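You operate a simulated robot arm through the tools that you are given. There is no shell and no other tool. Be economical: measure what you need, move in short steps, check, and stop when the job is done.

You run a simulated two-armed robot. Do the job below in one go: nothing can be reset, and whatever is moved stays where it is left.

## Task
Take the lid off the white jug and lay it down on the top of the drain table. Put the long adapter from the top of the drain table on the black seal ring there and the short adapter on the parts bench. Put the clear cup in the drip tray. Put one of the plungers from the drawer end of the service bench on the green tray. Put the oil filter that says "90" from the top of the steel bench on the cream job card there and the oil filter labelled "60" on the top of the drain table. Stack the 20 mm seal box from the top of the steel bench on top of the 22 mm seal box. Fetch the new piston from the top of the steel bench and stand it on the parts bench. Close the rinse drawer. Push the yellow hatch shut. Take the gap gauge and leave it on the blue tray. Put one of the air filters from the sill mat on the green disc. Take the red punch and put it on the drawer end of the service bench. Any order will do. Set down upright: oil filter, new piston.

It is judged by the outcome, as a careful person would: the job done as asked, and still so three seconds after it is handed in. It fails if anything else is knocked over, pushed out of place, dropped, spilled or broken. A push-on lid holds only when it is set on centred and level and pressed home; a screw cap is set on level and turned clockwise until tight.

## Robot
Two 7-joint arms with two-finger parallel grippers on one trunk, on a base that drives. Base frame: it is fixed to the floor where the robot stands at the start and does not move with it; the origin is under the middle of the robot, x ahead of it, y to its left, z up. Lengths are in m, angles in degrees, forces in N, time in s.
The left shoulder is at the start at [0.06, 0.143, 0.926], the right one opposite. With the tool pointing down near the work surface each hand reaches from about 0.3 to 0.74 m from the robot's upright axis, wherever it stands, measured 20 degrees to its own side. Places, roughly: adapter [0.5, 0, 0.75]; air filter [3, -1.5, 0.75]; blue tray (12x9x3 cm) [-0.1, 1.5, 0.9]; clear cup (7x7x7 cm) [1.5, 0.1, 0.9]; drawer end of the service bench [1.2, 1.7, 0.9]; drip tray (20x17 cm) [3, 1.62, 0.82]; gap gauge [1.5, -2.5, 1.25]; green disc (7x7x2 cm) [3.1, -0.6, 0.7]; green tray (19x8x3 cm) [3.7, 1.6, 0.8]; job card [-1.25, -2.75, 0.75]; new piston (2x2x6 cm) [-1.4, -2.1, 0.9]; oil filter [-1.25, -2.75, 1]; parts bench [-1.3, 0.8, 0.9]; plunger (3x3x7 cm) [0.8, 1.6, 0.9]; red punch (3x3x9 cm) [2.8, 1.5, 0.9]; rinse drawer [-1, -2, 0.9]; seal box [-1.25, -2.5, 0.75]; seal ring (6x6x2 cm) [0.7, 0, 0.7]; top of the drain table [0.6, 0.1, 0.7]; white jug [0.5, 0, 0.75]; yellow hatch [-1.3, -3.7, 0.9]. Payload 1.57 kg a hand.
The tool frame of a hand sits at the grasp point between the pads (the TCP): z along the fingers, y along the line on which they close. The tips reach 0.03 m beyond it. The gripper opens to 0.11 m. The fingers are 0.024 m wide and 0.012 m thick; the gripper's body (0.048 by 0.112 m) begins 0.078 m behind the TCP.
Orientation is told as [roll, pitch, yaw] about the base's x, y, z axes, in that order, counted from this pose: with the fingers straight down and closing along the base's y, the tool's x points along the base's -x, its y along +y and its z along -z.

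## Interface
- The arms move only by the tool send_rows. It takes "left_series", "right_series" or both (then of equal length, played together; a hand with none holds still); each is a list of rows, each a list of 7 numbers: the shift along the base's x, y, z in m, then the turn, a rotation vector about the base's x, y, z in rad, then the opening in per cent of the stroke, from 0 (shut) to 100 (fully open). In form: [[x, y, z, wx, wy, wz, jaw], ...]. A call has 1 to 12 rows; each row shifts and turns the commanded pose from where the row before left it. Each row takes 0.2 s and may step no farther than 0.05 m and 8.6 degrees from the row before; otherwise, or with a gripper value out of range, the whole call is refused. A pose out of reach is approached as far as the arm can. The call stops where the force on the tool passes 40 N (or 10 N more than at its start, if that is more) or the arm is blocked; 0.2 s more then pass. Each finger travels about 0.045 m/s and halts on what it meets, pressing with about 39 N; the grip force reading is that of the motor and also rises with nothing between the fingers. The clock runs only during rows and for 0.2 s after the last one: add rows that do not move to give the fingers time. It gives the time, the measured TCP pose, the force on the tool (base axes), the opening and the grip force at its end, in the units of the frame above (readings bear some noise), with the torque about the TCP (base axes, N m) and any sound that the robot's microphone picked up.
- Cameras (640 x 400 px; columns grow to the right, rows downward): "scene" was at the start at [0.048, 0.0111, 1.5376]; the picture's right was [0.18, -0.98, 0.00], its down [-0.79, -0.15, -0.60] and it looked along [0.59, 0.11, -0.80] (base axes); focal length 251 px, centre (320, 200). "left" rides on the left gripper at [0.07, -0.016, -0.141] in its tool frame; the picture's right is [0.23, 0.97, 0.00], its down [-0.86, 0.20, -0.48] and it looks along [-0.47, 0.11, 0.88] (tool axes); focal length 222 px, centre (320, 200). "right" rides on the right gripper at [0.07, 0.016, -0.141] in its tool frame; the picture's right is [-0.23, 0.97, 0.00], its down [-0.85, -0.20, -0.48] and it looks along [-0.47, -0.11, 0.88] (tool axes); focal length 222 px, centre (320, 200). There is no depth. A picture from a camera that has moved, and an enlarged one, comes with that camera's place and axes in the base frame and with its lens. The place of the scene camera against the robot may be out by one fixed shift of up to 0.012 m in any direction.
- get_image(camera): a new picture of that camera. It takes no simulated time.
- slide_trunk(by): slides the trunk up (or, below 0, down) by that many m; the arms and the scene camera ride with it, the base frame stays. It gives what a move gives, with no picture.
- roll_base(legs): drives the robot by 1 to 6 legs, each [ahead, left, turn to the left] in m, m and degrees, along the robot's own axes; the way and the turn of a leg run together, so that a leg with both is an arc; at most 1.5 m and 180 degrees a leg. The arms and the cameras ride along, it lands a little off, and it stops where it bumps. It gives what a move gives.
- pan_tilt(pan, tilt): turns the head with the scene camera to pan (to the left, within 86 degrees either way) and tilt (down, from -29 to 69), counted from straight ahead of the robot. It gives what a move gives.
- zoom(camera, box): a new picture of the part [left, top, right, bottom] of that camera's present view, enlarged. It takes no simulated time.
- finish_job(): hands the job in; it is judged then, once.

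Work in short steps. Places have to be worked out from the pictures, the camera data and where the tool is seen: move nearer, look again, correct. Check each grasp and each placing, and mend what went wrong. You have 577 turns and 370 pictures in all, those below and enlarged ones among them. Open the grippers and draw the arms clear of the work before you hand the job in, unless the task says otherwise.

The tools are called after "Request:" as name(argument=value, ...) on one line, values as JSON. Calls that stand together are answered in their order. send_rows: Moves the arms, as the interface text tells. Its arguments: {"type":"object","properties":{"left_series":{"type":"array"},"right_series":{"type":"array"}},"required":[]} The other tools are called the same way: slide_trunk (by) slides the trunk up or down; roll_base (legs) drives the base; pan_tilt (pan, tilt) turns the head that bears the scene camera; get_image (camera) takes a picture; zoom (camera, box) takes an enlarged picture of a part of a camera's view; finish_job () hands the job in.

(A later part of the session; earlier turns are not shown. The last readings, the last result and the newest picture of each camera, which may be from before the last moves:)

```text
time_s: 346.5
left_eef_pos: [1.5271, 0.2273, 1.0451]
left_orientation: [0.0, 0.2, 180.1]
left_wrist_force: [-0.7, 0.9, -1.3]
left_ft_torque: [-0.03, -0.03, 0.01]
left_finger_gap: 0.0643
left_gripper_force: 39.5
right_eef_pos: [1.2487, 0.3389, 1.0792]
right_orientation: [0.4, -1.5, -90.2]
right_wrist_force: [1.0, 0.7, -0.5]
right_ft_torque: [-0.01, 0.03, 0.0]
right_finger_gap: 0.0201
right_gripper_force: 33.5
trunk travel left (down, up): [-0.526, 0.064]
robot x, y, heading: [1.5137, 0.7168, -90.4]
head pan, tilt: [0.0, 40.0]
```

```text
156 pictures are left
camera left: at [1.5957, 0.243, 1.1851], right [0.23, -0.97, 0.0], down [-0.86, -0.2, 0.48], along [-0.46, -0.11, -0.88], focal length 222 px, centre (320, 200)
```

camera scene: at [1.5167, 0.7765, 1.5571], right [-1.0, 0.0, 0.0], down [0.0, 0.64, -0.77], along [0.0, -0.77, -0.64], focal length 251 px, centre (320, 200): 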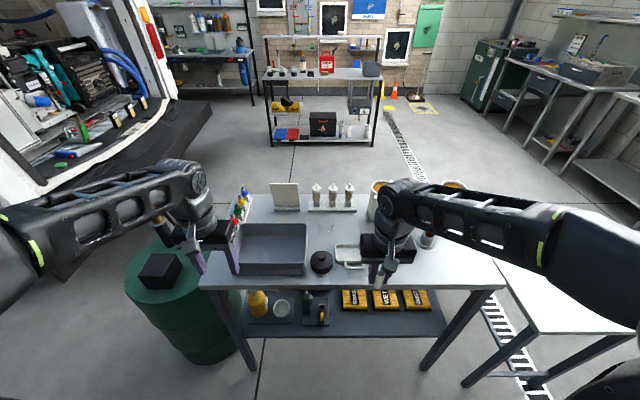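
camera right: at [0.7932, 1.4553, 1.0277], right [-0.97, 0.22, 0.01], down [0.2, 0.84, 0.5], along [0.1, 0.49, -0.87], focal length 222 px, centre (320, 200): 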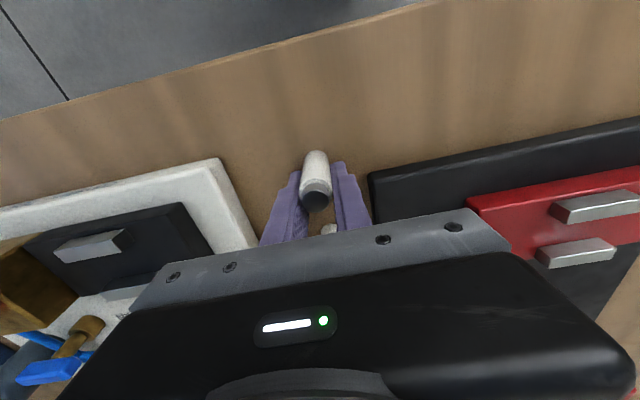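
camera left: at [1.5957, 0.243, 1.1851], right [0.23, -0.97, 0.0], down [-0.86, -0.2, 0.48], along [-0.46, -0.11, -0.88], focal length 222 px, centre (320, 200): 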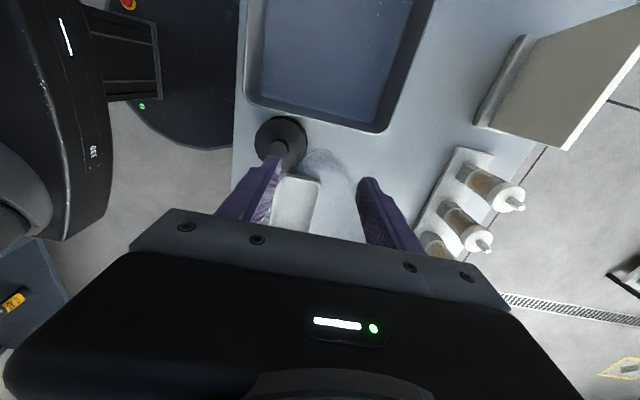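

Cup lifted safely. I turn around toward the drip-tray side and drive along the aisle to x ≈ 2.9.

Request:
roll_base(legs=[[-0.08, 0, 0], [0, 0, 90], [0, 0, 90.4], [0, -1.4, 0]])

Request:
pan_tilt(pan=0, tilt=35)

Request:
get_image(camera="scene")

```text
time_s: 361.8
left_eef_pos: [2.894, 1.2798, 1.0437]
left_orientation: [0.1, 0.1, -0.4]
left_wrist_force: [0.4, -0.3, 0.3]
left_ft_torque: [0.04, 0.0, -0.02]
left_finger_gap: 0.0644
left_gripper_force: 39.2
right_eef_pos: [3.17, 1.1669, 1.0793]
right_orientation: [0.5, -1.4, 89.4]
right_wrist_force: [0.8, 0.4, -1.5]
right_ft_torque: [0.02, 0.03, -0.03]
right_finger_gap: 0.0198
right_gripper_force: 33.7
trunk travel left (down, up): [-0.526, 0.064]
robot x, y, heading: [2.9039, 0.7922, 89.7]
head pan, tilt: [0.0, 40.0]
```

```text
time_s: 362.4
left_eef_pos: [2.8939, 1.2821, 1.0448]
left_orientation: [0.0, 0.1, -0.4]
left_wrist_force: [-0.1, 0.2, -0.4]
left_ft_torque: [-0.01, 0.03, 0.04]
left_finger_gap: 0.0643
left_gripper_force: 38.7
right_eef_pos: [3.1708, 1.1672, 1.0786]
right_orientation: [0.5, -1.4, 89.5]
right_wrist_force: [-0.4, 0.0, -1.9]
right_ft_torque: [0.0, -0.01, -0.03]
right_finger_gap: 0.0201
right_gripper_force: 33.8
trunk travel left (down, up): [-0.526, 0.064]
robot x, y, heading: [2.9057, 0.7968, 89.6]
head pan, tilt: [0.0, 35.0]
```

```text
155 pictures are left
camera scene: at [2.9109, 0.8499, 1.5646], right [1.0, -0.01, 0.0], down [0.0, -0.57, -0.82], along [0.01, 0.82, -0.57], focal length 251 px, centre (320, 200)
```

scene: 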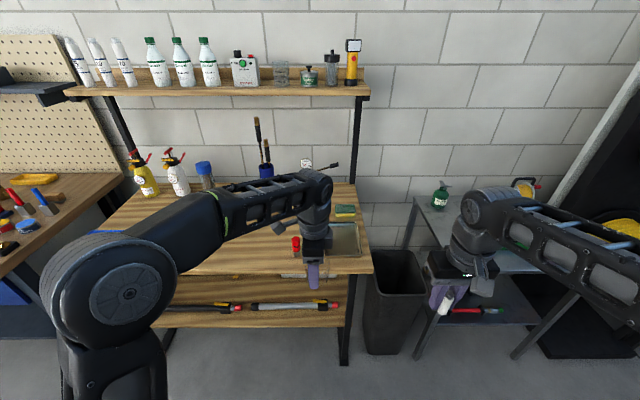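

Zooming on the right end of the slatted bench, where the drip tray and red punch are.

Request:
zoom(camera="scene", box=[230, 170, 390, 290])

Request:
zoom(camera="scene", box=[390, 160, 640, 300])

```text
3.33 times, centred on (310, 230) of scene
camera zoom: at [2.9109, 0.8499, 1.5646], right [1.0, -0.01, 0.0], down [0.0, -0.57, -0.82], along [0.01, 0.82, -0.57], focal length 838 px, centre (353, 100)
```

zoom: 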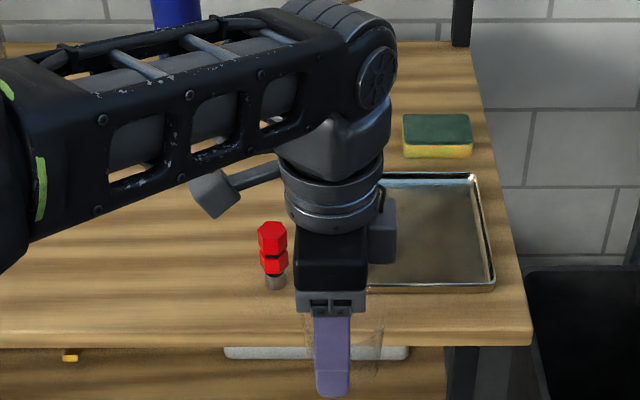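

```text
2.56 times, centred on (515, 230) of scene
camera zoom: at [2.9109, 0.8499, 1.5646], right [1.0, -0.01, 0.0], down [0.0, -0.57, -0.82], along [0.01, 0.82, -0.57], focal length 644 px, centre (-179, 123)
```

zoom: 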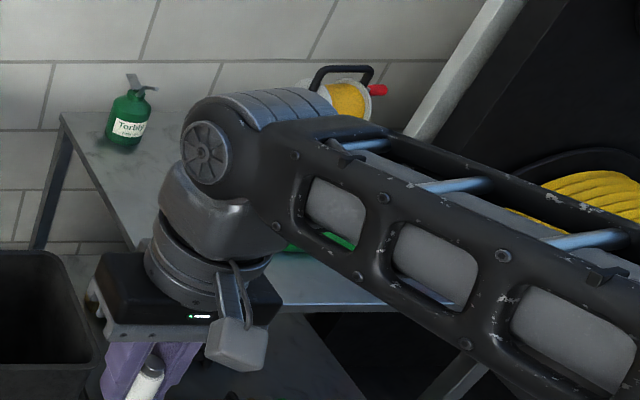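

The drip tray's centre is about (2.985, 1.62); the red punch stands left of it at (2.82, 1.53). I drive 0.3 m ahead.

Request:
roll_base(legs=[[0.3, 0, 0]])

Request:
get_image(camera="left")

Request:
get_image(camera="scene")

```text
time_s: 364.5
left_eef_pos: [2.8951, 1.584, 1.0438]
left_orientation: [-0.2, 0.0, -0.3]
left_wrist_force: [0.6, -0.7, -0.5]
left_ft_torque: [-0.04, -0.03, 0.02]
left_finger_gap: 0.0642
left_gripper_force: 39.4
right_eef_pos: [3.1724, 1.4681, 1.0783]
right_orientation: [0.5, -1.4, 89.6]
right_wrist_force: [-0.9, 0.8, -0.7]
right_ft_torque: [0.0, 0.02, 0.02]
right_finger_gap: 0.0198
right_gripper_force: 33.6
trunk travel left (down, up): [-0.526, 0.064]
robot x, y, heading: [2.9064, 1.0974, 89.8]
head pan, tilt: [0.0, 35.0]
```

```text
152 pictures are left
camera left: at [2.8252, 1.5678, 1.1841], right [-0.22, 0.98, 0.0], down [0.86, 0.2, 0.48], along [0.46, 0.1, -0.88], focal length 222 px, centre (320, 200)
```

left: 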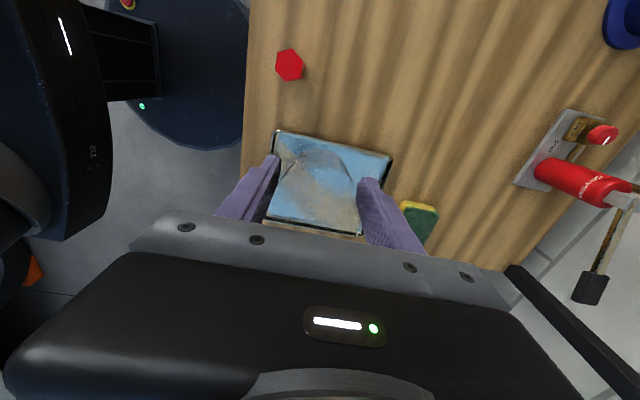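

```text
151 pictures are left
camera scene: at [2.9129, 1.1526, 1.5646], right [1.0, -0.01, 0.0], down [0.0, -0.57, -0.82], along [0.0, 0.82, -0.57], focal length 251 px, centre (320, 200)
```

scene: 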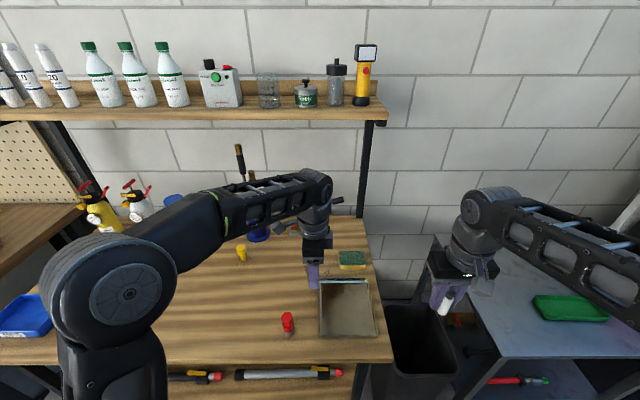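

Drip-tray centre (2.991, 1.619). I move the cup over it and lower.

Request:
send_rows(left_series=[[0.035, 0.01, 0, 0, 0, 0, 50], [0.035, 0.011, -0.01, 0, 0, 0, 50], [0.027, 0.01, -0.03, 0, 0, 0, 50], [0, 0, -0.04, 0, 0, 0, 50], [0, 0, -0.04, 0, 0, 0, 50], [0, 0, -0.03, 0, 0, 0, 50], [0, 0, 0, 0, 0, 0, 50]])

Request:
get_image(camera="left")

```text
time_s: 366.1
left_eef_pos: [2.9926, 1.6125, 0.8944]
left_orientation: [0.0, 0.1, -0.3]
left_wrist_force: [-0.8, 0.5, -0.9]
left_ft_torque: [0.01, 0.03, 0.01]
left_finger_gap: 0.0644
left_gripper_force: 39.0
right_eef_pos: [3.1724, 1.4693, 1.0792]
right_orientation: [0.5, -1.4, 89.6]
right_wrist_force: [-0.7, 0.5, -1.3]
right_ft_torque: [-0.01, -0.01, 0.01]
right_finger_gap: 0.02
right_gripper_force: 33.6
trunk travel left (down, up): [-0.526, 0.064]
robot x, y, heading: [2.9073, 1.0922, 89.8]
head pan, tilt: [0.0, 35.0]
```

```text
150 pictures are left
camera left: at [2.9224, 1.597, 1.0349], right [-0.22, 0.97, 0.0], down [0.86, 0.2, 0.48], along [0.46, 0.11, -0.88], focal length 222 px, centre (320, 200)
```

left: 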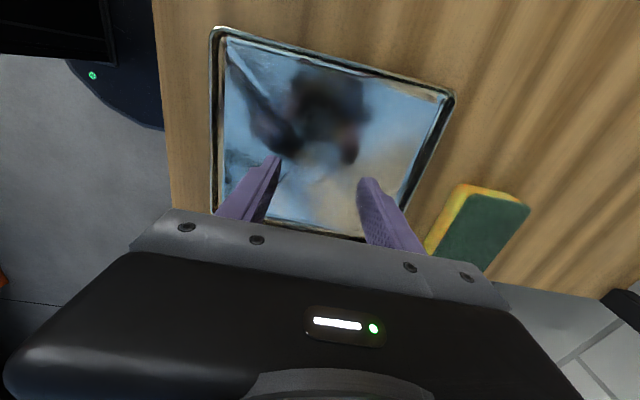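

The cup is over the tray's centre. I lower to contact.

Request:
send_rows(left_series=[[0, 0, -0.025, 0, 0, 0, 50], [0, 0, -0.01, 0, 0, 0, 50], [0, 0, -0.005, 0, 0, 0, 50], [0, 0, -0.004, 0, 0, 0, 50], [0, 0, -0.004, 0, 0, 0, 50], [0, 0, -0.004, 0, 0, 0, 50], [0, 0, -0.004, 0, 0, 0, 50], [0, 0, -0.004, 0, 0, 0, 50], [0, 0, 0, 0, 0, 0, 50]])

```text
time_s: 367.2
left_eef_pos: [2.9928, 1.6155, 0.8546]
left_orientation: [0.3, -0.1, -0.3]
left_wrist_force: [-2.0, -4.1, 14.4]
left_ft_torque: [-0.62, 0.04, -0.05]
left_finger_gap: 0.0646
left_gripper_force: 38.8
right_eef_pos: [3.1728, 1.4698, 1.0799]
right_orientation: [0.4, -1.5, 89.6]
right_wrist_force: [0.1, -0.1, -1.1]
right_ft_torque: [0.0, 0.0, 0.0]
right_finger_gap: 0.0199
right_gripper_force: 34.0
trunk travel left (down, up): [-0.526, 0.064]
robot x, y, heading: [2.9045, 1.0972, 89.7]
head pan, tilt: [0.0, 35.0]
stopped in row 5 (left hand): the force on the tool passed its limit (the readings are from after the stop); the commanded pose is now the measured one
```

Contact. I ease 1 mm, open and rise.

Request:
send_rows(left_series=[[0, 0, 0.001, 0, 0, 0, 62], [0, 0, 0, 0, 0, 0, 75], [0, 0, 0, 0, 0, 0, 90], [0, 0, 0, 0, 0, 0, 95], [0, 0, 0.03, 0, 0, 0, 95], [0, 0, 0.04, 0, 0, 0, 95], [0, 0, 0.045, 0, 0, 0, 95], [0, 0, 0.045, 0, 0, 0, 95], [-0.03, 0, 0.02, 0, 0, 0, 95]])

Request:
get_image(camera="left")

```text
time_s: 369.2
left_eef_pos: [2.9629, 1.615, 1.033]
left_orientation: [0.2, -0.1, -0.3]
left_wrist_force: [0.1, -0.1, -0.1]
left_ft_torque: [-0.03, -0.03, 0.0]
left_finger_gap: 0.1047
left_gripper_force: 0.1
right_eef_pos: [3.1717, 1.4688, 1.0787]
right_orientation: [0.4, -1.5, 89.6]
right_wrist_force: [0.2, 0.0, -0.3]
right_ft_torque: [0.02, 0.0, -0.01]
right_finger_gap: 0.02
right_gripper_force: 33.9
trunk travel left (down, up): [-0.526, 0.064]
robot x, y, heading: [2.9043, 1.0939, 89.6]
head pan, tilt: [0.0, 35.0]
```

```text
149 pictures are left
camera left: at [2.8915, 1.5978, 1.1737], right [-0.22, 0.98, 0.0], down [0.86, 0.19, 0.48], along [0.47, 0.11, -0.88], focal length 222 px, centre (320, 200)
```

left: 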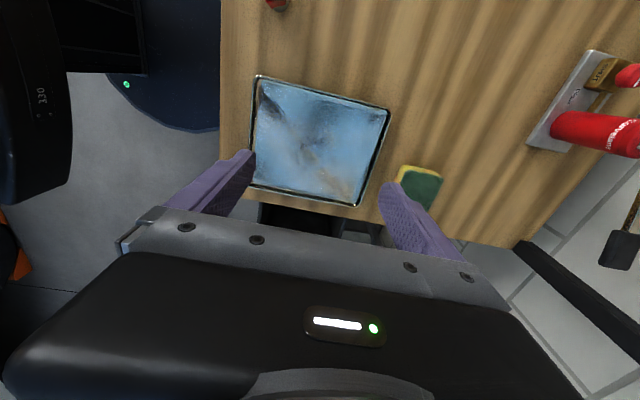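

I zoom to verify the transparent cup stands in the tray.

Request:
zoom(camera="left", box=[240, 60, 400, 220])

Request:
zoom(camera="scene", box=[270, 230, 400, 350])

```text
2.50 times, centred on (320, 140) of left
camera zoom: at [2.8915, 1.5978, 1.1737], right [-0.22, 0.98, 0.0], down [0.86, 0.19, 0.48], along [0.47, 0.11, -0.88], focal length 555 px, centre (320, 350)
```

zoom: 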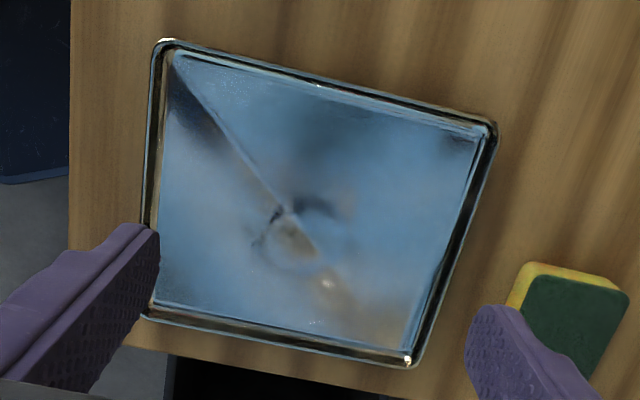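

```text
3.33 times, centred on (335, 290) of scene
camera zoom: at [2.9117, 1.1512, 1.5646], right [1.0, -0.01, 0.0], down [0.0, -0.57, -0.82], along [0.01, 0.82, -0.57], focal length 838 px, centre (270, -100)
```

zoom: 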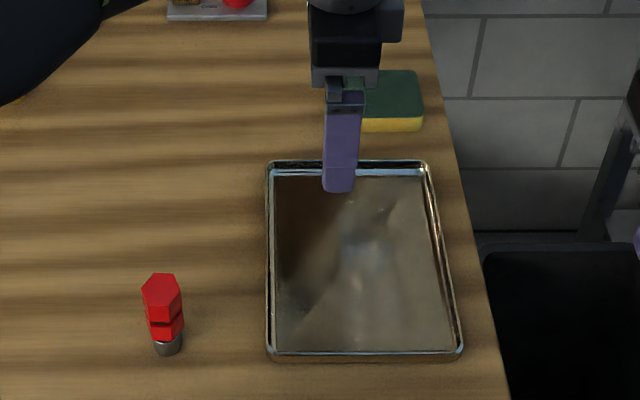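

The cup sits in the tray (its refraction is visible at the centre). Now the plunger: I back off slightly and slide right toward the green tray.

Request:
roll_base(legs=[[-0.15, 0, 0], [0, -0.57, 0]])

Request:
get_image(camera="scene")

```text
time_s: 373.4
left_eef_pos: [3.5348, 1.4613, 1.0337]
left_orientation: [0.3, 0.0, -0.6]
left_wrist_force: [0.6, -0.3, 0.0]
left_ft_torque: [-0.02, 0.02, 0.0]
left_finger_gap: 0.1043
left_gripper_force: 0.1
right_eef_pos: [3.745, 1.3142, 1.0794]
right_orientation: [0.5, -1.3, 89.2]
right_wrist_force: [0.4, -0.5, -1.3]
right_ft_torque: [-0.04, 0.03, -0.01]
right_finger_gap: 0.0199
right_gripper_force: 34.1
trunk travel left (down, up): [-0.526, 0.064]
robot x, y, heading: [3.4774, 0.9422, 89.4]
head pan, tilt: [0.0, 35.0]
```

```text
146 pictures are left
camera scene: at [3.4834, 0.9975, 1.5647], right [1.0, -0.01, 0.0], down [-0.01, -0.57, -0.82], along [0.01, 0.82, -0.57], focal length 251 px, centre (320, 200)
```

scene: 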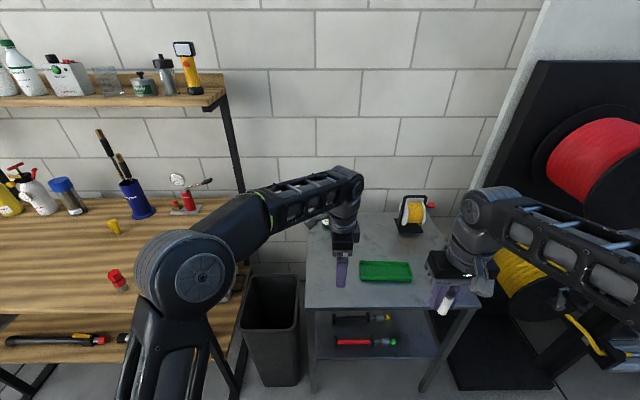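

The green tray's centre is about (3.726, 1.61), z ≈ 0.81. I drive 0.1 m ahead and move the plunger toward it.

Request:
roll_base(legs=[[0.12, 0, 0]])

Request:
send_rows(right_series=[[-0.005, 0.03, -0.02, 0, 0, 0, 5], [-0.005, 0.03, -0.02, 0, 0, 0, 5], [-0.005, 0.03, -0.02, 0, 0, 0, 5], [0, 0, 0, 0, 0, 0, 5]])

Request:
get_image(camera="right")

```text
time_s: 374.7
left_eef_pos: [3.5358, 1.5818, 1.0333]
left_orientation: [0.2, -0.2, -0.4]
left_wrist_force: [0.9, -0.1, -0.2]
left_ft_torque: [-0.02, -0.03, 0.0]
left_finger_gap: 0.1047
left_gripper_force: 0.0
right_eef_pos: [3.7452, 1.435, 1.0786]
right_orientation: [0.4, -1.3, 89.5]
right_wrist_force: [0.2, -0.1, -1.0]
right_ft_torque: [0.01, -0.01, -0.01]
right_finger_gap: 0.0198
right_gripper_force: 33.7
trunk travel left (down, up): [-0.526, 0.064]
robot x, y, heading: [3.4748, 1.0626, 89.6]
head pan, tilt: [0.0, 35.0]
```

```text
time_s: 375.7
left_eef_pos: [3.5349, 1.5804, 1.0332]
left_orientation: [0.4, -0.1, -0.5]
left_wrist_force: [-0.2, -0.7, -0.2]
left_ft_torque: [-0.03, 0.0, 0.0]
left_finger_gap: 0.1045
left_gripper_force: 0.2
right_eef_pos: [3.7304, 1.5242, 1.019]
right_orientation: [0.5, -1.4, 89.3]
right_wrist_force: [0.1, 0.0, 0.0]
right_ft_torque: [0.0, 0.03, -0.03]
right_finger_gap: 0.0197
right_gripper_force: 33.7
trunk travel left (down, up): [-0.526, 0.064]
robot x, y, heading: [3.4784, 1.0641, 89.3]
head pan, tilt: [0.0, 35.0]
```

```text
145 pictures are left
camera right: at [3.7137, 1.4511, 1.1569], right [-0.97, 0.24, 0.01], down [0.21, 0.84, 0.5], along [0.11, 0.49, -0.87], focal length 222 px, centre (320, 200)
```

right: 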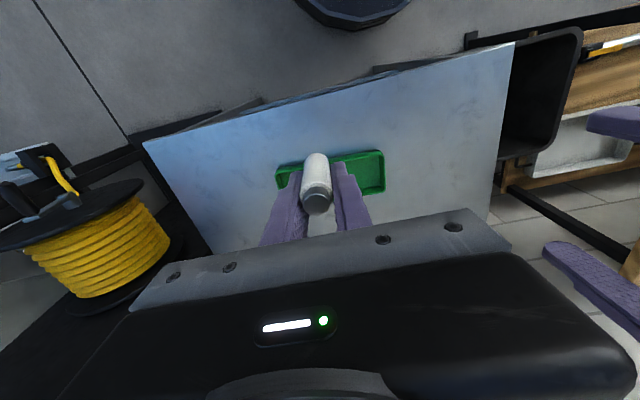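

Tray centre confirmed (3.729, 1.613). I move over it and lower to contact.

Request:
send_rows(right_series=[[0, 0.045, -0.02, 0, 0, 0, 5], [0, 0.044, -0.02, 0, 0, 0, 5], [0, 0, -0.04, 0, 0, 0, 5], [0, 0, -0.03, 0, 0, 0, 5], [0, 0, -0.006, 0, 0, 0, 5], [0, 0, -0.005, 0, 0, 0, 5], [0, 0, -0.005, 0, 0, 0, 5], [0, 0, -0.005, 0, 0, 0, 5], [0, 0, 0, 0, 0, 0, 5]])

Request:
get_image(camera="right")

```text
time_s: 377.7
left_eef_pos: [3.535, 1.5814, 1.0321]
left_orientation: [0.3, -0.1, -0.5]
left_wrist_force: [0.3, 0.0, 0.0]
left_ft_torque: [0.01, 0.03, 0.03]
left_finger_gap: 0.1046
left_gripper_force: 0.1
right_eef_pos: [3.7307, 1.6129, 0.8872]
right_orientation: [0.5, -1.4, 89.3]
right_wrist_force: [0.7, 0.1, -0.2]
right_ft_torque: [0.0, -0.03, 0.02]
right_finger_gap: 0.02
right_gripper_force: 33.5
trunk travel left (down, up): [-0.526, 0.064]
robot x, y, heading: [3.4778, 1.0624, 89.3]
head pan, tilt: [0.0, 35.0]
```

```text
144 pictures are left
camera right: at [3.714, 1.5401, 1.0252], right [-0.97, 0.24, 0.01], down [0.21, 0.84, 0.5], along [0.11, 0.49, -0.87], focal length 222 px, centre (320, 200)
```

right: 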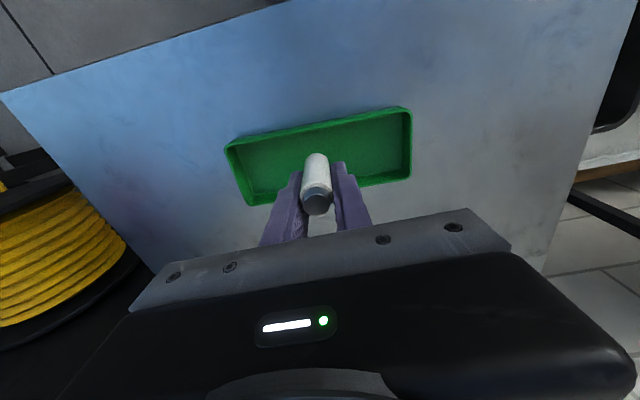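

Plunger hovers over the tray centre. Continuing down to contact.

Request:
send_rows(right_series=[[0, 0.006, -0.006, 0, 0, 0, 5], [0, 0, -0.006, 0, 0, 0, 5], [0, 0, -0.005, 0, 0, 0, 5], [0, 0, -0.005, 0, 0, 0, 5], [0, 0, -0.005, 0, 0, 0, 5], [0, 0, -0.005, 0, 0, 0, 5], [0, 0, -0.005, 0, 0, 0, 5], [0, 0, -0.005, 0, 0, 0, 5], [0, 0, -0.005, 0, 0, 0, 5], [0, 0, 0, 0, 0, 0, 5]])

```text
time_s: 379.9
left_eef_pos: [3.5354, 1.5804, 1.0317]
left_orientation: [0.4, -0.1, -0.5]
left_wrist_force: [-0.1, -0.4, -0.5]
left_ft_torque: [0.01, 0.02, 0.01]
left_finger_gap: 0.1047
left_gripper_force: 0.0
right_eef_pos: [3.729, 1.6192, 0.8406]
right_orientation: [0.4, -1.4, 89.4]
right_wrist_force: [0.3, -0.5, -0.6]
right_ft_torque: [-0.01, 0.01, -0.01]
right_finger_gap: 0.0201
right_gripper_force: 33.3
trunk travel left (down, up): [-0.526, 0.064]
robot x, y, heading: [3.477, 1.0628, 89.6]
head pan, tilt: [0.0, 35.0]
```

Still free; continuing.

Request:
send_rows(right_series=[[0, 0, -0.005, 0, 0, 0, 5], [0, 0, -0.005, 0, 0, 0, 5], [0, 0, -0.005, 0, 0, 0, 5], [0, 0, -0.005, 0, 0, 0, 5], [0, 0, -0.005, 0, 0, 0, 5], [0, 0, -0.005, 0, 0, 0, 5], [0, 0, 0, 0, 0, 0, 5]])

Request:
get_image(camera="right")

```text
time_s: 381.5
left_eef_pos: [3.5353, 1.5795, 1.0347]
left_orientation: [0.4, -0.1, -0.5]
left_wrist_force: [0.8, -0.5, 0.7]
left_ft_torque: [-0.03, -0.01, 0.02]
left_finger_gap: 0.1047
left_gripper_force: 0.1
right_eef_pos: [3.7299, 1.6205, 0.8143]
right_orientation: [0.3, -1.6, 89.3]
right_wrist_force: [2.5, -3.4, 24.9]
right_ft_torque: [-0.36, -0.25, 0.06]
right_finger_gap: 0.0202
right_gripper_force: 33.8
trunk travel left (down, up): [-0.526, 0.064]
robot x, y, heading: [3.4765, 1.0628, 89.4]
head pan, tilt: [0.0, 35.0]
```

```text
143 pictures are left
camera right: at [3.7137, 1.5456, 0.951], right [-0.97, 0.24, 0.01], down [0.21, 0.84, 0.5], along [0.11, 0.49, -0.86], focal length 222 px, centre (320, 200)
```

right: 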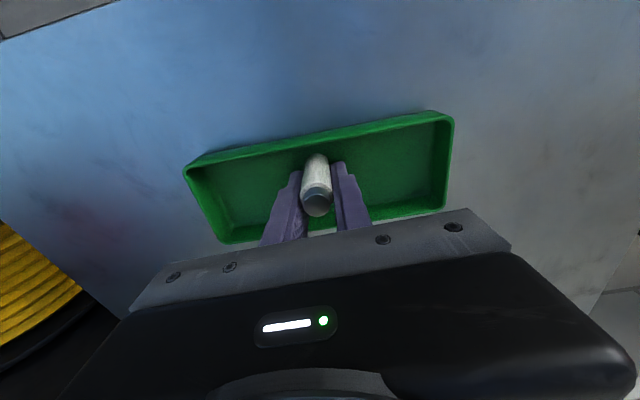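

Contact in the tray. I ease, open moderately and lift.

Request:
send_rows(right_series=[[0, 0, 0.003, 0, 0, 0, 5], [0, 0, 0, 0, 0, 0, 25], [0, 0, 0, 0, 0, 0, 45], [0, 0, 0, 0, 0, 0, 45], [0, 0, 0.03, 0, 0, 0, 45], [0, 0, 0.045, 0, 0, 0, 45], [0, 0, 0.045, 0, 0, 0, 45], [0, -0.03, 0.035, 0, 0, 0, 45]])

Request:
get_image(camera="right")

```text
time_s: 383.3
left_eef_pos: [3.5346, 1.5796, 1.033]
left_orientation: [0.2, -0.1, -0.4]
left_wrist_force: [0.3, 0.2, -0.2]
left_ft_torque: [0.04, -0.03, 0.01]
left_finger_gap: 0.1042
left_gripper_force: 0.1
right_eef_pos: [3.7307, 1.5871, 0.9705]
right_orientation: [0.4, -1.5, 89.4]
right_wrist_force: [-0.3, -0.4, 0.3]
right_ft_torque: [-0.01, 0.04, -0.02]
right_finger_gap: 0.0496
right_gripper_force: 0.0
trunk travel left (down, up): [-0.526, 0.064]
robot x, y, heading: [3.4767, 1.0639, 89.1]
head pan, tilt: [0.0, 35.0]
```

```text
142 pictures are left
camera right: at [3.7138, 1.5146, 1.1075], right [-0.97, 0.24, 0.01], down [0.21, 0.84, 0.5], along [0.11, 0.49, -0.87], focal length 222 px, centre (320, 200)
```

right: 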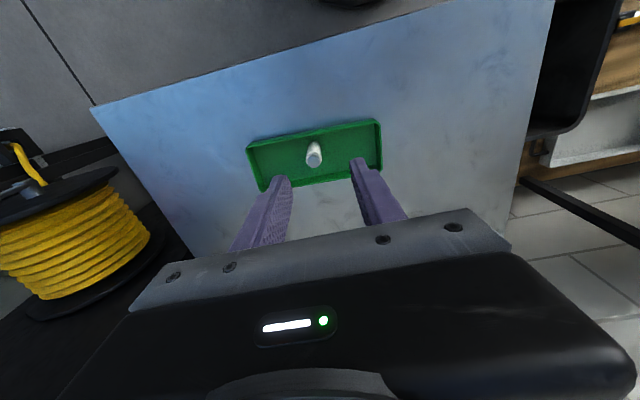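

The plunger stands in the green tray. Next the red punch: I raise the right hand, slide left to bring the left hand over it.

Request:
send_rows(right_series=[[0, -0.04, 0.03, 0, 0, 0, 60], [0, -0.04, 0.03, 0, 0, 0, 60], [0, -0.04, 0.03, 0, 0, 0, 60], [0, -0.04, 0, 0, 0, 0, 60]])

Request:
roll_base(legs=[[0, 0.71, 0]])

Request:
get_image(camera="left")

```text
time_s: 384.3
left_eef_pos: [3.5362, 1.5806, 1.0334]
left_orientation: [0.3, 0.0, -0.5]
left_wrist_force: [-0.3, 0.3, 0.9]
left_ft_torque: [0.04, 0.0, 0.01]
left_finger_gap: 0.105
left_gripper_force: 0.0
right_eef_pos: [3.73, 1.4278, 1.0608]
right_orientation: [0.4, -1.4, 89.2]
right_wrist_force: [0.2, -0.2, 0.4]
right_ft_torque: [0.03, 0.0, 0.03]
right_finger_gap: 0.0661
right_gripper_force: 0.3
trunk travel left (down, up): [-0.526, 0.064]
robot x, y, heading: [3.4776, 1.0619, 89.6]
head pan, tilt: [0.0, 35.0]
```

```text
time_s: 388.1
left_eef_pos: [2.8304, 1.5896, 1.033]
left_orientation: [0.3, -0.1, -0.9]
left_wrist_force: [-0.2, -0.4, -0.2]
left_ft_torque: [-0.02, -0.06, -0.01]
left_finger_gap: 0.1043
left_gripper_force: 0.1
right_eef_pos: [3.0238, 1.4357, 1.0596]
right_orientation: [0.4, -1.4, 89.0]
right_wrist_force: [0.1, 0.2, 0.3]
right_ft_torque: [-0.02, -0.01, 0.0]
right_finger_gap: 0.066
right_gripper_force: 0.1
trunk travel left (down, up): [-0.526, 0.064]
robot x, y, heading: [2.7699, 1.0696, 89.1]
head pan, tilt: [0.0, 35.0]
```

```text
141 pictures are left
camera left: at [2.7602, 1.5739, 1.1734], right [-0.21, 0.98, 0.0], down [0.86, 0.18, 0.48], along [0.47, 0.11, -0.88], focal length 222 px, centre (320, 200)
```

left: 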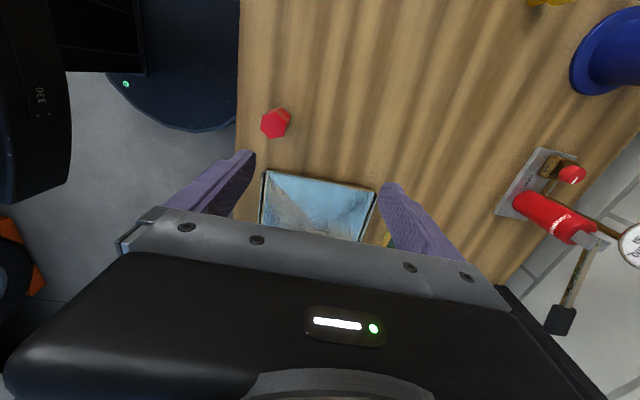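

Punch at about (2.824, 1.529). I centre over it and descend partway.

Request:
send_rows(left_series=[[-0.003, -0.03, 0, 0, 0, 0, 80], [-0.003, -0.03, 0, 0, 0, 0, 80], [0, 0, -0.04, 0, 0, 0, 80], [0, 0, -0.04, 0, 0, 0, 80], [0, 0, 0, 0, 0, 0, 80]])

Request:
get_image(camera="left")

```text
time_s: 389.3
left_eef_pos: [2.8254, 1.5305, 0.9534]
left_orientation: [0.3, -0.1, -1.0]
left_wrist_force: [-0.3, 0.2, 0.2]
left_ft_torque: [0.0, -0.02, 0.03]
left_finger_gap: 0.088
left_gripper_force: 0.2
right_eef_pos: [3.0235, 1.4364, 1.0598]
right_orientation: [0.5, -1.4, 89.0]
right_wrist_force: [-0.7, -0.1, 0.4]
right_ft_torque: [0.0, -0.02, -0.01]
right_finger_gap: 0.066
right_gripper_force: 0.1
trunk travel left (down, up): [-0.526, 0.064]
robot x, y, heading: [2.7721, 1.073, 89.0]
head pan, tilt: [0.0, 35.0]
```

```text
140 pictures are left
camera left: at [2.755, 1.5139, 1.093], right [-0.21, 0.98, 0.0], down [0.86, 0.18, 0.48], along [0.47, 0.11, -0.88], focal length 222 px, centre (320, 200)
```

left: 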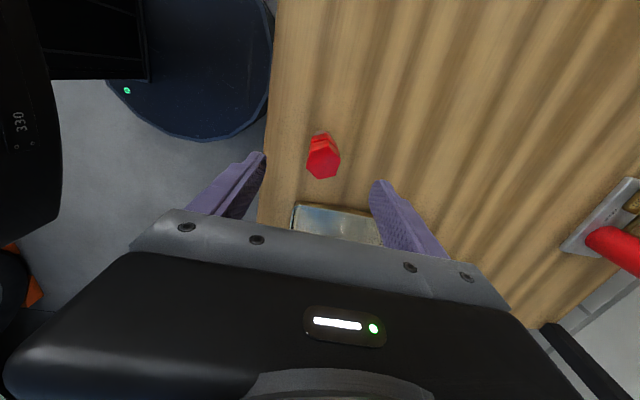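

Punch top at (2.8205, 1.531, 0.898). I lower 8.5 cm and close.

Request:
send_rows(left_series=[[-0.005, 0, -0.04, 0, 0, 0, 80], [0, 0, -0.045, 0, 0, 0, 80], [0, 0, 0, 0, 0, 0, 50], [0, 0, 0, 0, 0, 0, 15], [0, 0, 0, 0, 0, 0, 10], [0, 0, 0, 0, 0, 0, 10], [0, 0, 0, 0, 0, 0, 10]])

Request:
get_image(camera="left")

```text
time_s: 390.9
left_eef_pos: [2.8211, 1.5299, 0.8694]
left_orientation: [0.3, -0.1, -0.9]
left_wrist_force: [-0.1, 1.0, -0.2]
left_ft_torque: [0.03, 0.03, -0.01]
left_finger_gap: 0.0295
left_gripper_force: 25.2
right_eef_pos: [3.0239, 1.4367, 1.0594]
right_orientation: [0.6, -1.5, 88.9]
right_wrist_force: [-0.2, -0.2, 0.0]
right_ft_torque: [0.0, -0.01, 0.0]
right_finger_gap: 0.0658
right_gripper_force: 0.1
trunk travel left (down, up): [-0.526, 0.064]
robot x, y, heading: [2.7696, 1.0717, 88.9]
head pan, tilt: [0.0, 35.0]
```

```text
139 pictures are left
camera left: at [2.7501, 1.5136, 1.0094], right [-0.21, 0.98, 0.0], down [0.86, 0.18, 0.48], along [0.47, 0.11, -0.88], focal length 222 px, centre (320, 200)
```

left: 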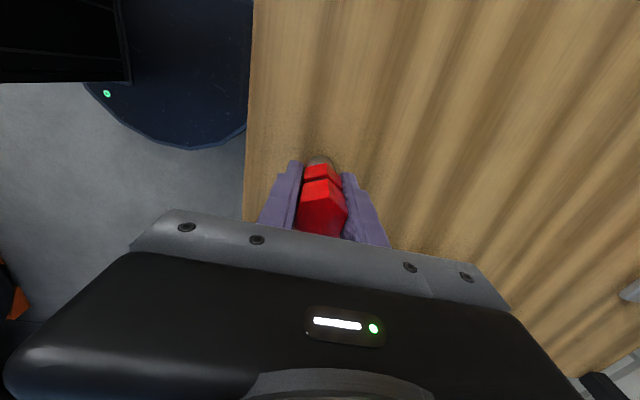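

Punch gripped. I lift it, back off and drive left to the service bench's drawer end.

Request:
send_rows(left_series=[[0, 0, 0.04, 0, 0, 0, 10], [0, 0, 0.045, 0, 0, 0, 10], [0, 0, 0.045, 0, 0, 0, 10], [0, 0, 0.04, 0, 0, 0, 10]])

Request:
roll_base(legs=[[-0.28, 0, 1], [0, 1.45, 0]])

Request:
pan_tilt(pan=0, tilt=40)

Request:
get_image(camera="scene")

```text
time_s: 391.9
left_eef_pos: [2.8215, 1.5308, 1.0395]
left_orientation: [0.4, -0.1, -1.0]
left_wrist_force: [-0.7, 0.0, -0.7]
left_ft_torque: [-0.01, -0.01, -0.01]
left_finger_gap: 0.0289
left_gripper_force: 38.7
right_eef_pos: [3.0243, 1.4363, 1.06]
right_orientation: [0.5, -1.4, 88.9]
right_wrist_force: [-0.5, -0.6, 0.1]
right_ft_torque: [-0.04, 0.0, 0.03]
right_finger_gap: 0.0658
right_gripper_force: 0.0
trunk travel left (down, up): [-0.526, 0.064]
robot x, y, heading: [2.771, 1.0735, 89.1]
head pan, tilt: [0.0, 35.0]
```

```text
time_s: 400.7
left_eef_pos: [1.3606, 1.2451, 1.0386]
left_orientation: [0.3, -0.2, 0.4]
left_wrist_force: [0.8, -0.6, -2.0]
left_ft_torque: [0.0, -0.02, 0.0]
left_finger_gap: 0.0287
left_gripper_force: 39.1
right_eef_pos: [1.5654, 1.1549, 1.0616]
right_orientation: [0.3, -1.4, 90.2]
right_wrist_force: [1.0, 0.2, -0.3]
right_ft_torque: [0.01, -0.03, 0.03]
right_finger_gap: 0.0659
right_gripper_force: 0.0
trunk travel left (down, up): [-0.526, 0.064]
robot x, y, heading: [1.323, 0.7844, 90.4]
head pan, tilt: [0.0, 35.0]
```

```text
time_s: 401.4
left_eef_pos: [1.3613, 1.2464, 1.039]
left_orientation: [0.4, -0.1, 0.4]
left_wrist_force: [-0.2, 0.1, -2.6]
left_ft_torque: [-0.02, -0.02, -0.01]
left_finger_gap: 0.0287
left_gripper_force: 38.2
right_eef_pos: [1.5663, 1.1557, 1.0606]
right_orientation: [0.5, -1.4, 90.2]
right_wrist_force: [0.0, -0.5, -1.3]
right_ft_torque: [0.01, 0.02, -0.04]
right_finger_gap: 0.066
right_gripper_force: 0.1
trunk travel left (down, up): [-0.526, 0.064]
robot x, y, heading: [1.32, 0.7857, 90.2]
head pan, tilt: [0.0, 40.0]
```

```text
138 pictures are left
camera scene: at [1.3257, 0.8379, 1.5571], right [1.0, 0.01, 0.0], down [0.0, -0.64, -0.77], along [0.0, 0.77, -0.64], focal length 251 px, centre (320, 200)
```

scene: 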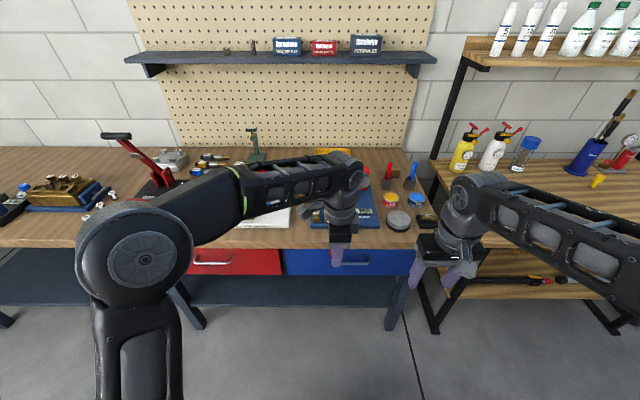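

Zooming on the drawer end to find a free spot.

Request:
zoom(camera="scene", box=[200, 150, 450, 280])

Request:
get_image(camera="left")

```text
2.56 times, centred on (325, 215) of scene
camera zoom: at [1.3257, 0.8379, 1.5571], right [1.0, 0.01, 0.0], down [0.0, -0.64, -0.77], along [0.0, 0.77, -0.64], focal length 644 px, centre (307, 162)
```

zoom: 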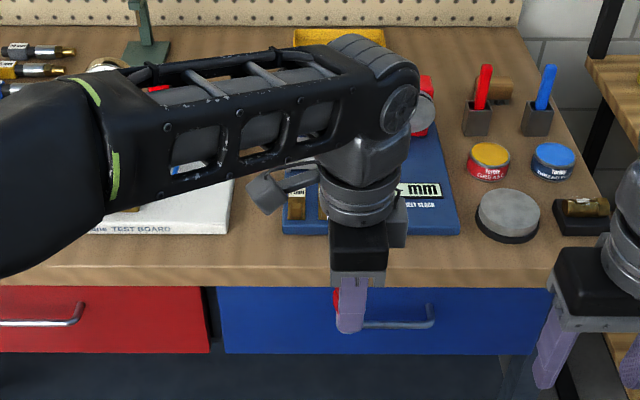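

```text
136 pictures are left
camera left: at [1.2908, 1.2282, 1.1789], right [-0.23, 0.97, 0.0], down [0.85, 0.2, 0.48], along [0.47, 0.12, -0.88], focal length 222 px, centre (320, 200)
```

left: 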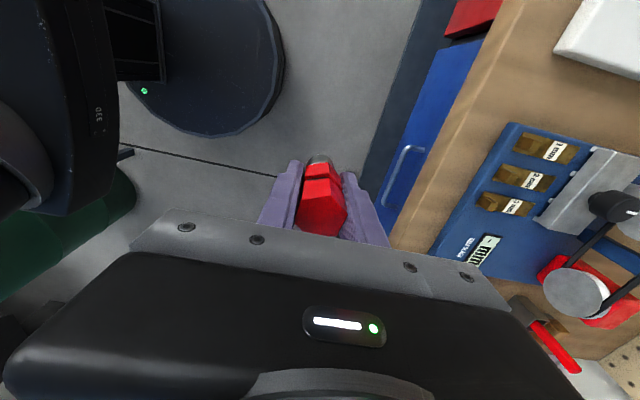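

A free strip lies in front; I will stand the punch at about (1.24, 1.488). I drive 0.1 ahead and move there.

Request:
roll_base(legs=[[0.1, 0, 0]])

Request:
send_rows(left_series=[[-0.035, 0.03, 0, 0, 0, 0, 10], [-0.035, 0.03, 0, 0, 0, 0, 10], [-0.03, 0.03, 0, 0, 0, 0, 10], [-0.02, 0.03, 0, 0, 0, 0, 10], [0, 0.02, -0.03, 0, 0, 0, 10], [0, 0, -0.04, 0, 0, 0, 10], [0, 0, 0, 0, 0, 0, 10]])

Request:
get_image(camera="left")

Request:
zoom(camera="scene", box=[200, 150, 450, 300])

```text
time_s: 402.5
left_eef_pos: [1.3608, 1.3451, 1.0376]
left_orientation: [0.1, -0.1, 0.3]
left_wrist_force: [-0.3, -0.5, -1.2]
left_ft_torque: [-0.06, 0.0, 0.02]
left_finger_gap: 0.0289
left_gripper_force: 38.6
right_eef_pos: [1.5653, 1.2559, 1.0591]
right_orientation: [0.5, -1.3, 90.2]
right_wrist_force: [0.3, 0.0, 0.3]
right_ft_torque: [-0.03, 0.0, -0.01]
right_finger_gap: 0.066
right_gripper_force: 0.1
trunk travel left (down, up): [-0.526, 0.064]
robot x, y, heading: [1.3193, 0.8821, 90.2]
head pan, tilt: [0.0, 40.0]
```

```text
time_s: 404.1
left_eef_pos: [1.2414, 1.4853, 0.9684]
left_orientation: [0.2, -0.2, 0.3]
left_wrist_force: [-0.6, 0.1, -1.7]
left_ft_torque: [0.0, 0.02, 0.02]
left_finger_gap: 0.0288
left_gripper_force: 38.9
right_eef_pos: [1.5668, 1.254, 1.0609]
right_orientation: [0.6, -1.4, 90.2]
right_wrist_force: [0.2, -0.6, 0.0]
right_ft_torque: [0.03, 0.01, 0.01]
right_finger_gap: 0.0663
right_gripper_force: 0.0
trunk travel left (down, up): [-0.526, 0.064]
robot x, y, heading: [1.3181, 0.8853, 90.0]
head pan, tilt: [0.0, 40.0]
```

```text
135 pictures are left
camera left: at [1.1715, 1.4673, 1.1081], right [-0.23, 0.97, 0.0], down [0.85, 0.2, 0.48], along [0.47, 0.12, -0.88], focal length 222 px, centre (320, 200)
```

left: 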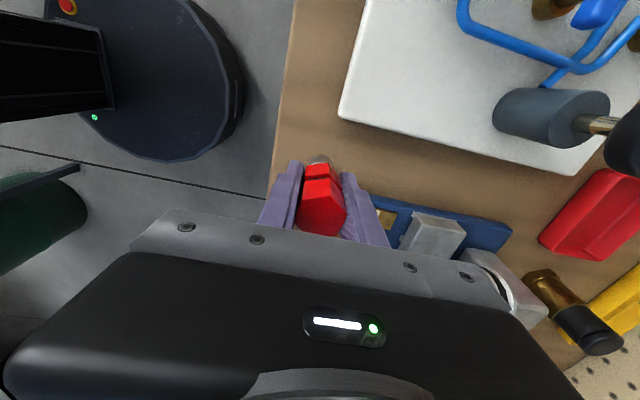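

```text
2.56 times, centred on (325, 225) of scene
camera zoom: at [1.3253, 0.9365, 1.5571], right [1.0, 0.0, 0.0], down [0.0, -0.64, -0.77], along [0.0, 0.77, -0.64], focal length 644 px, centre (307, 136)
```

zoom: 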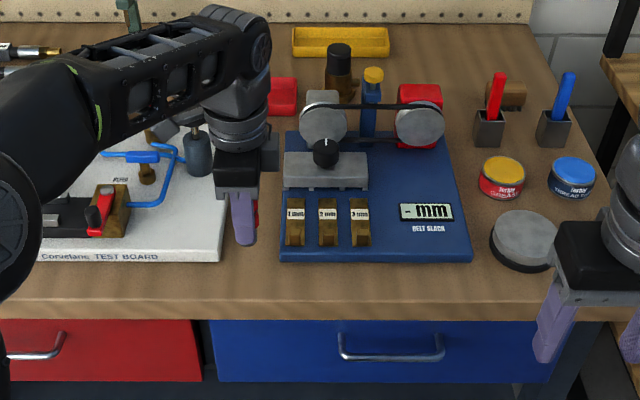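

Over a free gap of the bench. Lowering to contact.

Request:
send_rows(left_series=[[0, 0, -0.04, 0, 0, 0, 10], [0, 0, -0.03, 0, 0, 0, 10], [0, 0, -0.006, 0, 0, 0, 10], [0, 0, -0.005, 0, 0, 0, 10], [0, 0, -0.005, 0, 0, 0, 10], [0, 0, -0.005, 0, 0, 0, 10], [0, 0, -0.005, 0, 0, 0, 10], [0, 0, 0, 0, 0, 0, 10]])

```text
time_s: 404.7
left_eef_pos: [1.2413, 1.4873, 0.9095]
left_orientation: [0.7, -0.1, 0.4]
left_wrist_force: [-1.2, -6.6, 16.5]
left_ft_torque: [-0.58, 0.09, -0.02]
left_finger_gap: 0.0287
left_gripper_force: 38.8
right_eef_pos: [1.5659, 1.2534, 1.0597]
right_orientation: [0.4, -1.4, 90.2]
right_wrist_force: [-0.8, -0.2, -1.0]
right_ft_torque: [-0.04, 0.02, 0.0]
right_finger_gap: 0.0659
right_gripper_force: 0.1
trunk travel left (down, up): [-0.526, 0.064]
robot x, y, heading: [1.3217, 0.8849, 90.3]
head pan, tilt: [0.0, 40.0]
stopped in row 3 (left hand): the force on the tool passed its limit (the readings are from after the stop); the commanded pose is now the measured one
```

Contact a bit higher than expected; I check whether it stands on the bench top.

Request:
get_image(camera="left")

Request:
zoom(camera="scene", box=[260, 190, 360, 270])

```text
133 pictures are left
camera left: at [1.1715, 1.4675, 1.0496], right [-0.23, 0.97, 0.01], down [0.85, 0.2, 0.48], along [0.47, 0.12, -0.88], focal length 222 px, centre (320, 200)
```

left: 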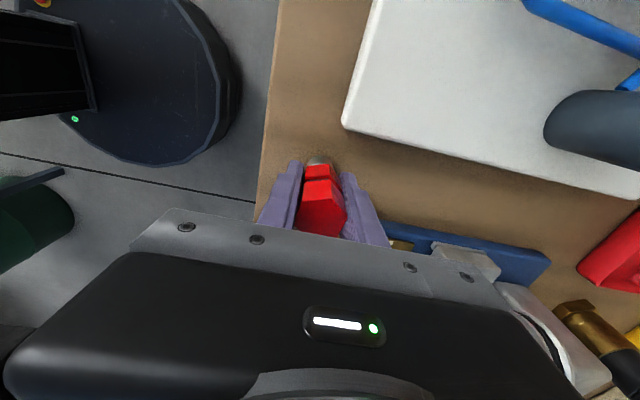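

```text
5.00 times, centred on (310, 230) of scene
camera zoom: at [1.3251, 0.9361, 1.5573], right [1.0, 0.01, 0.0], down [0.0, -0.64, -0.77], along [0.0, 0.77, -0.64], focal length 1257 px, centre (370, 50)
```

zoom: 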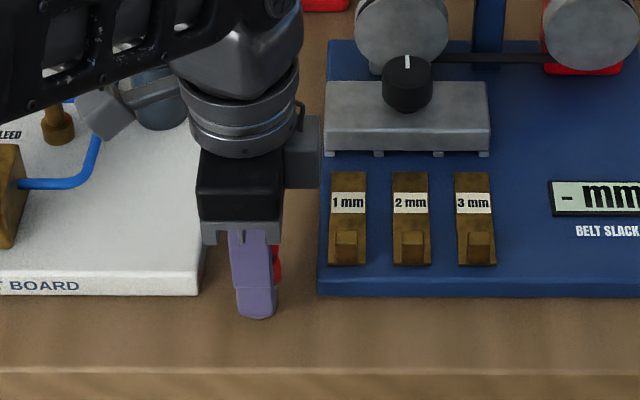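

It's on the bench between the two boards. I release and lift.

Request:
send_rows(left_series=[[0, 0, 0.001, 0, 0, 0, 20], [0, 0, 0, 0, 0, 0, 40], [0, 0, 0, 0, 0, 0, 50], [0, 0, 0, 0, 0, 0, 50], [0, 0, 0.03, 0, 0, 0, 50], [0, 0, 0.045, 0, 0, 0, 50], [0, 0, 0.045, 0, 0, 0, 50], [0, -0.03, 0.03, 0, 0, 0, 50], [0, -0.045, 0, 0, 0, 0, 50], [0, -0.045, 0, 0, 0, 0, 50]])

Request:
zoom(camera="scene", box=[260, 190, 360, 270])

```text
time_s: 406.9
left_eef_pos: [1.2407, 1.3649, 1.0603]
left_orientation: [0.8, -0.1, 0.4]
left_wrist_force: [0.1, 0.1, 0.5]
left_ft_torque: [-0.01, 0.0, -0.04]
left_finger_gap: 0.055
left_gripper_force: 0.1
right_eef_pos: [1.5653, 1.2547, 1.0598]
right_orientation: [0.4, -1.3, 90.2]
right_wrist_force: [-0.3, 0.1, 0.8]
right_ft_torque: [0.03, 0.01, 0.02]
right_finger_gap: 0.0662
right_gripper_force: 0.0
trunk travel left (down, up): [-0.526, 0.064]
robot x, y, heading: [1.322, 0.8877, 90.4]
head pan, tilt: [0.0, 40.0]
```

```text
5.00 times, centred on (310, 230) of scene
camera zoom: at [1.325, 0.9352, 1.5572], right [1.0, 0.0, 0.0], down [0.0, -0.64, -0.77], along [0.0, 0.77, -0.64], focal length 1257 px, centre (370, 50)
```

zoom: 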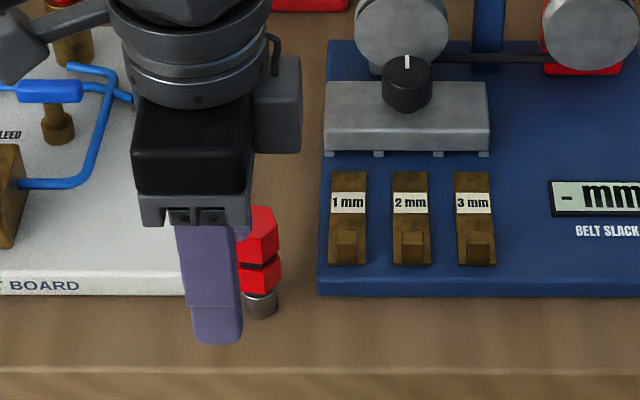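

The punch stands on the drawer end. Next I travel around the tables to the rack with the gap gauge.

Request:
roll_base(legs=[[-0.1, 0, 0], [0, 1.4, 0], [-1.5, 0, 0], [-0.2, 0, 0], [0, -1.45, 0]])

Request:
roll_base(legs=[[0, 0, -90], [0, 0, -90.3]])

Request:
pan_tilt(pan=0, tilt=15)

Request:
get_image(camera="scene")

```text
time_s: 429.7
left_eef_pos: [1.3321, -0.4021, 1.0588]
left_orientation: [0.8, -0.1, 1.7]
left_wrist_force: [0.1, 0.2, 0.1]
left_ft_torque: [0.01, 0.02, -0.03]
left_finger_gap: 0.0551
left_gripper_force: 0.0
right_eef_pos: [1.6577, -0.5071, 1.0593]
right_orientation: [0.5, -1.4, 91.6]
right_wrist_force: [0.5, -0.9, -0.3]
right_ft_torque: [-0.01, -0.04, -0.04]
right_finger_gap: 0.066
right_gripper_force: 0.1
trunk travel left (down, up): [-0.526, 0.064]
robot x, y, heading: [1.4213, -0.8813, 91.8]
head pan, tilt: [0.0, 40.0]
```

```text
time_s: 437.8
left_eef_pos: [1.5119, -1.3637, 1.0596]
left_orientation: [0.6, -0.2, -178.3]
left_wrist_force: [0.1, -0.6, 0.0]
left_ft_torque: [0.01, 0.0, 0.0]
left_finger_gap: 0.055
left_gripper_force: 0.0
right_eef_pos: [1.1854, -1.2588, 1.0589]
right_orientation: [0.5, -1.4, -88.2]
right_wrist_force: [0.0, 0.3, -1.0]
right_ft_torque: [0.0, -0.02, 0.02]
right_finger_gap: 0.066
right_gripper_force: 0.1
trunk travel left (down, up): [-0.526, 0.064]
robot x, y, heading: [1.4205, -0.8843, -88.2]
head pan, tilt: [0.0, 40.0]
```

```text
time_s: 438.6
left_eef_pos: [1.5118, -1.3638, 1.0598]
left_orientation: [0.7, -0.3, -178.2]
left_wrist_force: [-0.1, 0.0, -1.0]
left_ft_torque: [0.02, 0.0, 0.0]
left_finger_gap: 0.0549
left_gripper_force: 0.1
right_eef_pos: [1.1851, -1.2598, 1.0603]
right_orientation: [0.4, -1.4, -88.4]
right_wrist_force: [-0.2, -0.1, 1.0]
right_ft_torque: [-0.02, -0.01, -0.03]
right_finger_gap: 0.0661
right_gripper_force: 0.0
trunk travel left (down, up): [-0.526, 0.064]
robot x, y, heading: [1.4189, -0.8853, -88.3]
head pan, tilt: [0.0, 15.0]
```

```text
130 pictures are left
camera scene: at [1.4279, -0.949, 1.5966], right [-1.0, -0.03, 0.0], down [-0.01, 0.26, -0.97], along [0.03, -0.97, -0.26], focal length 251 px, centre (320, 200)
```

scene: 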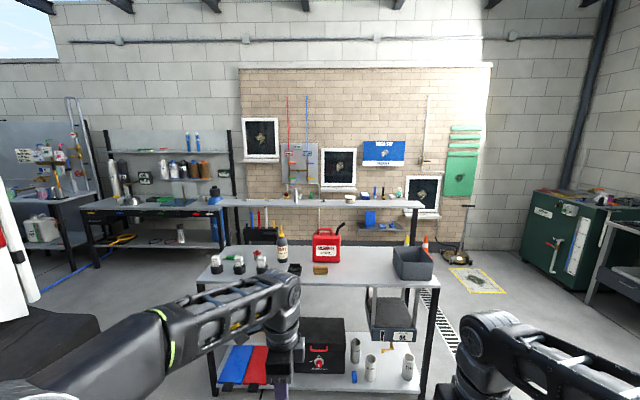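

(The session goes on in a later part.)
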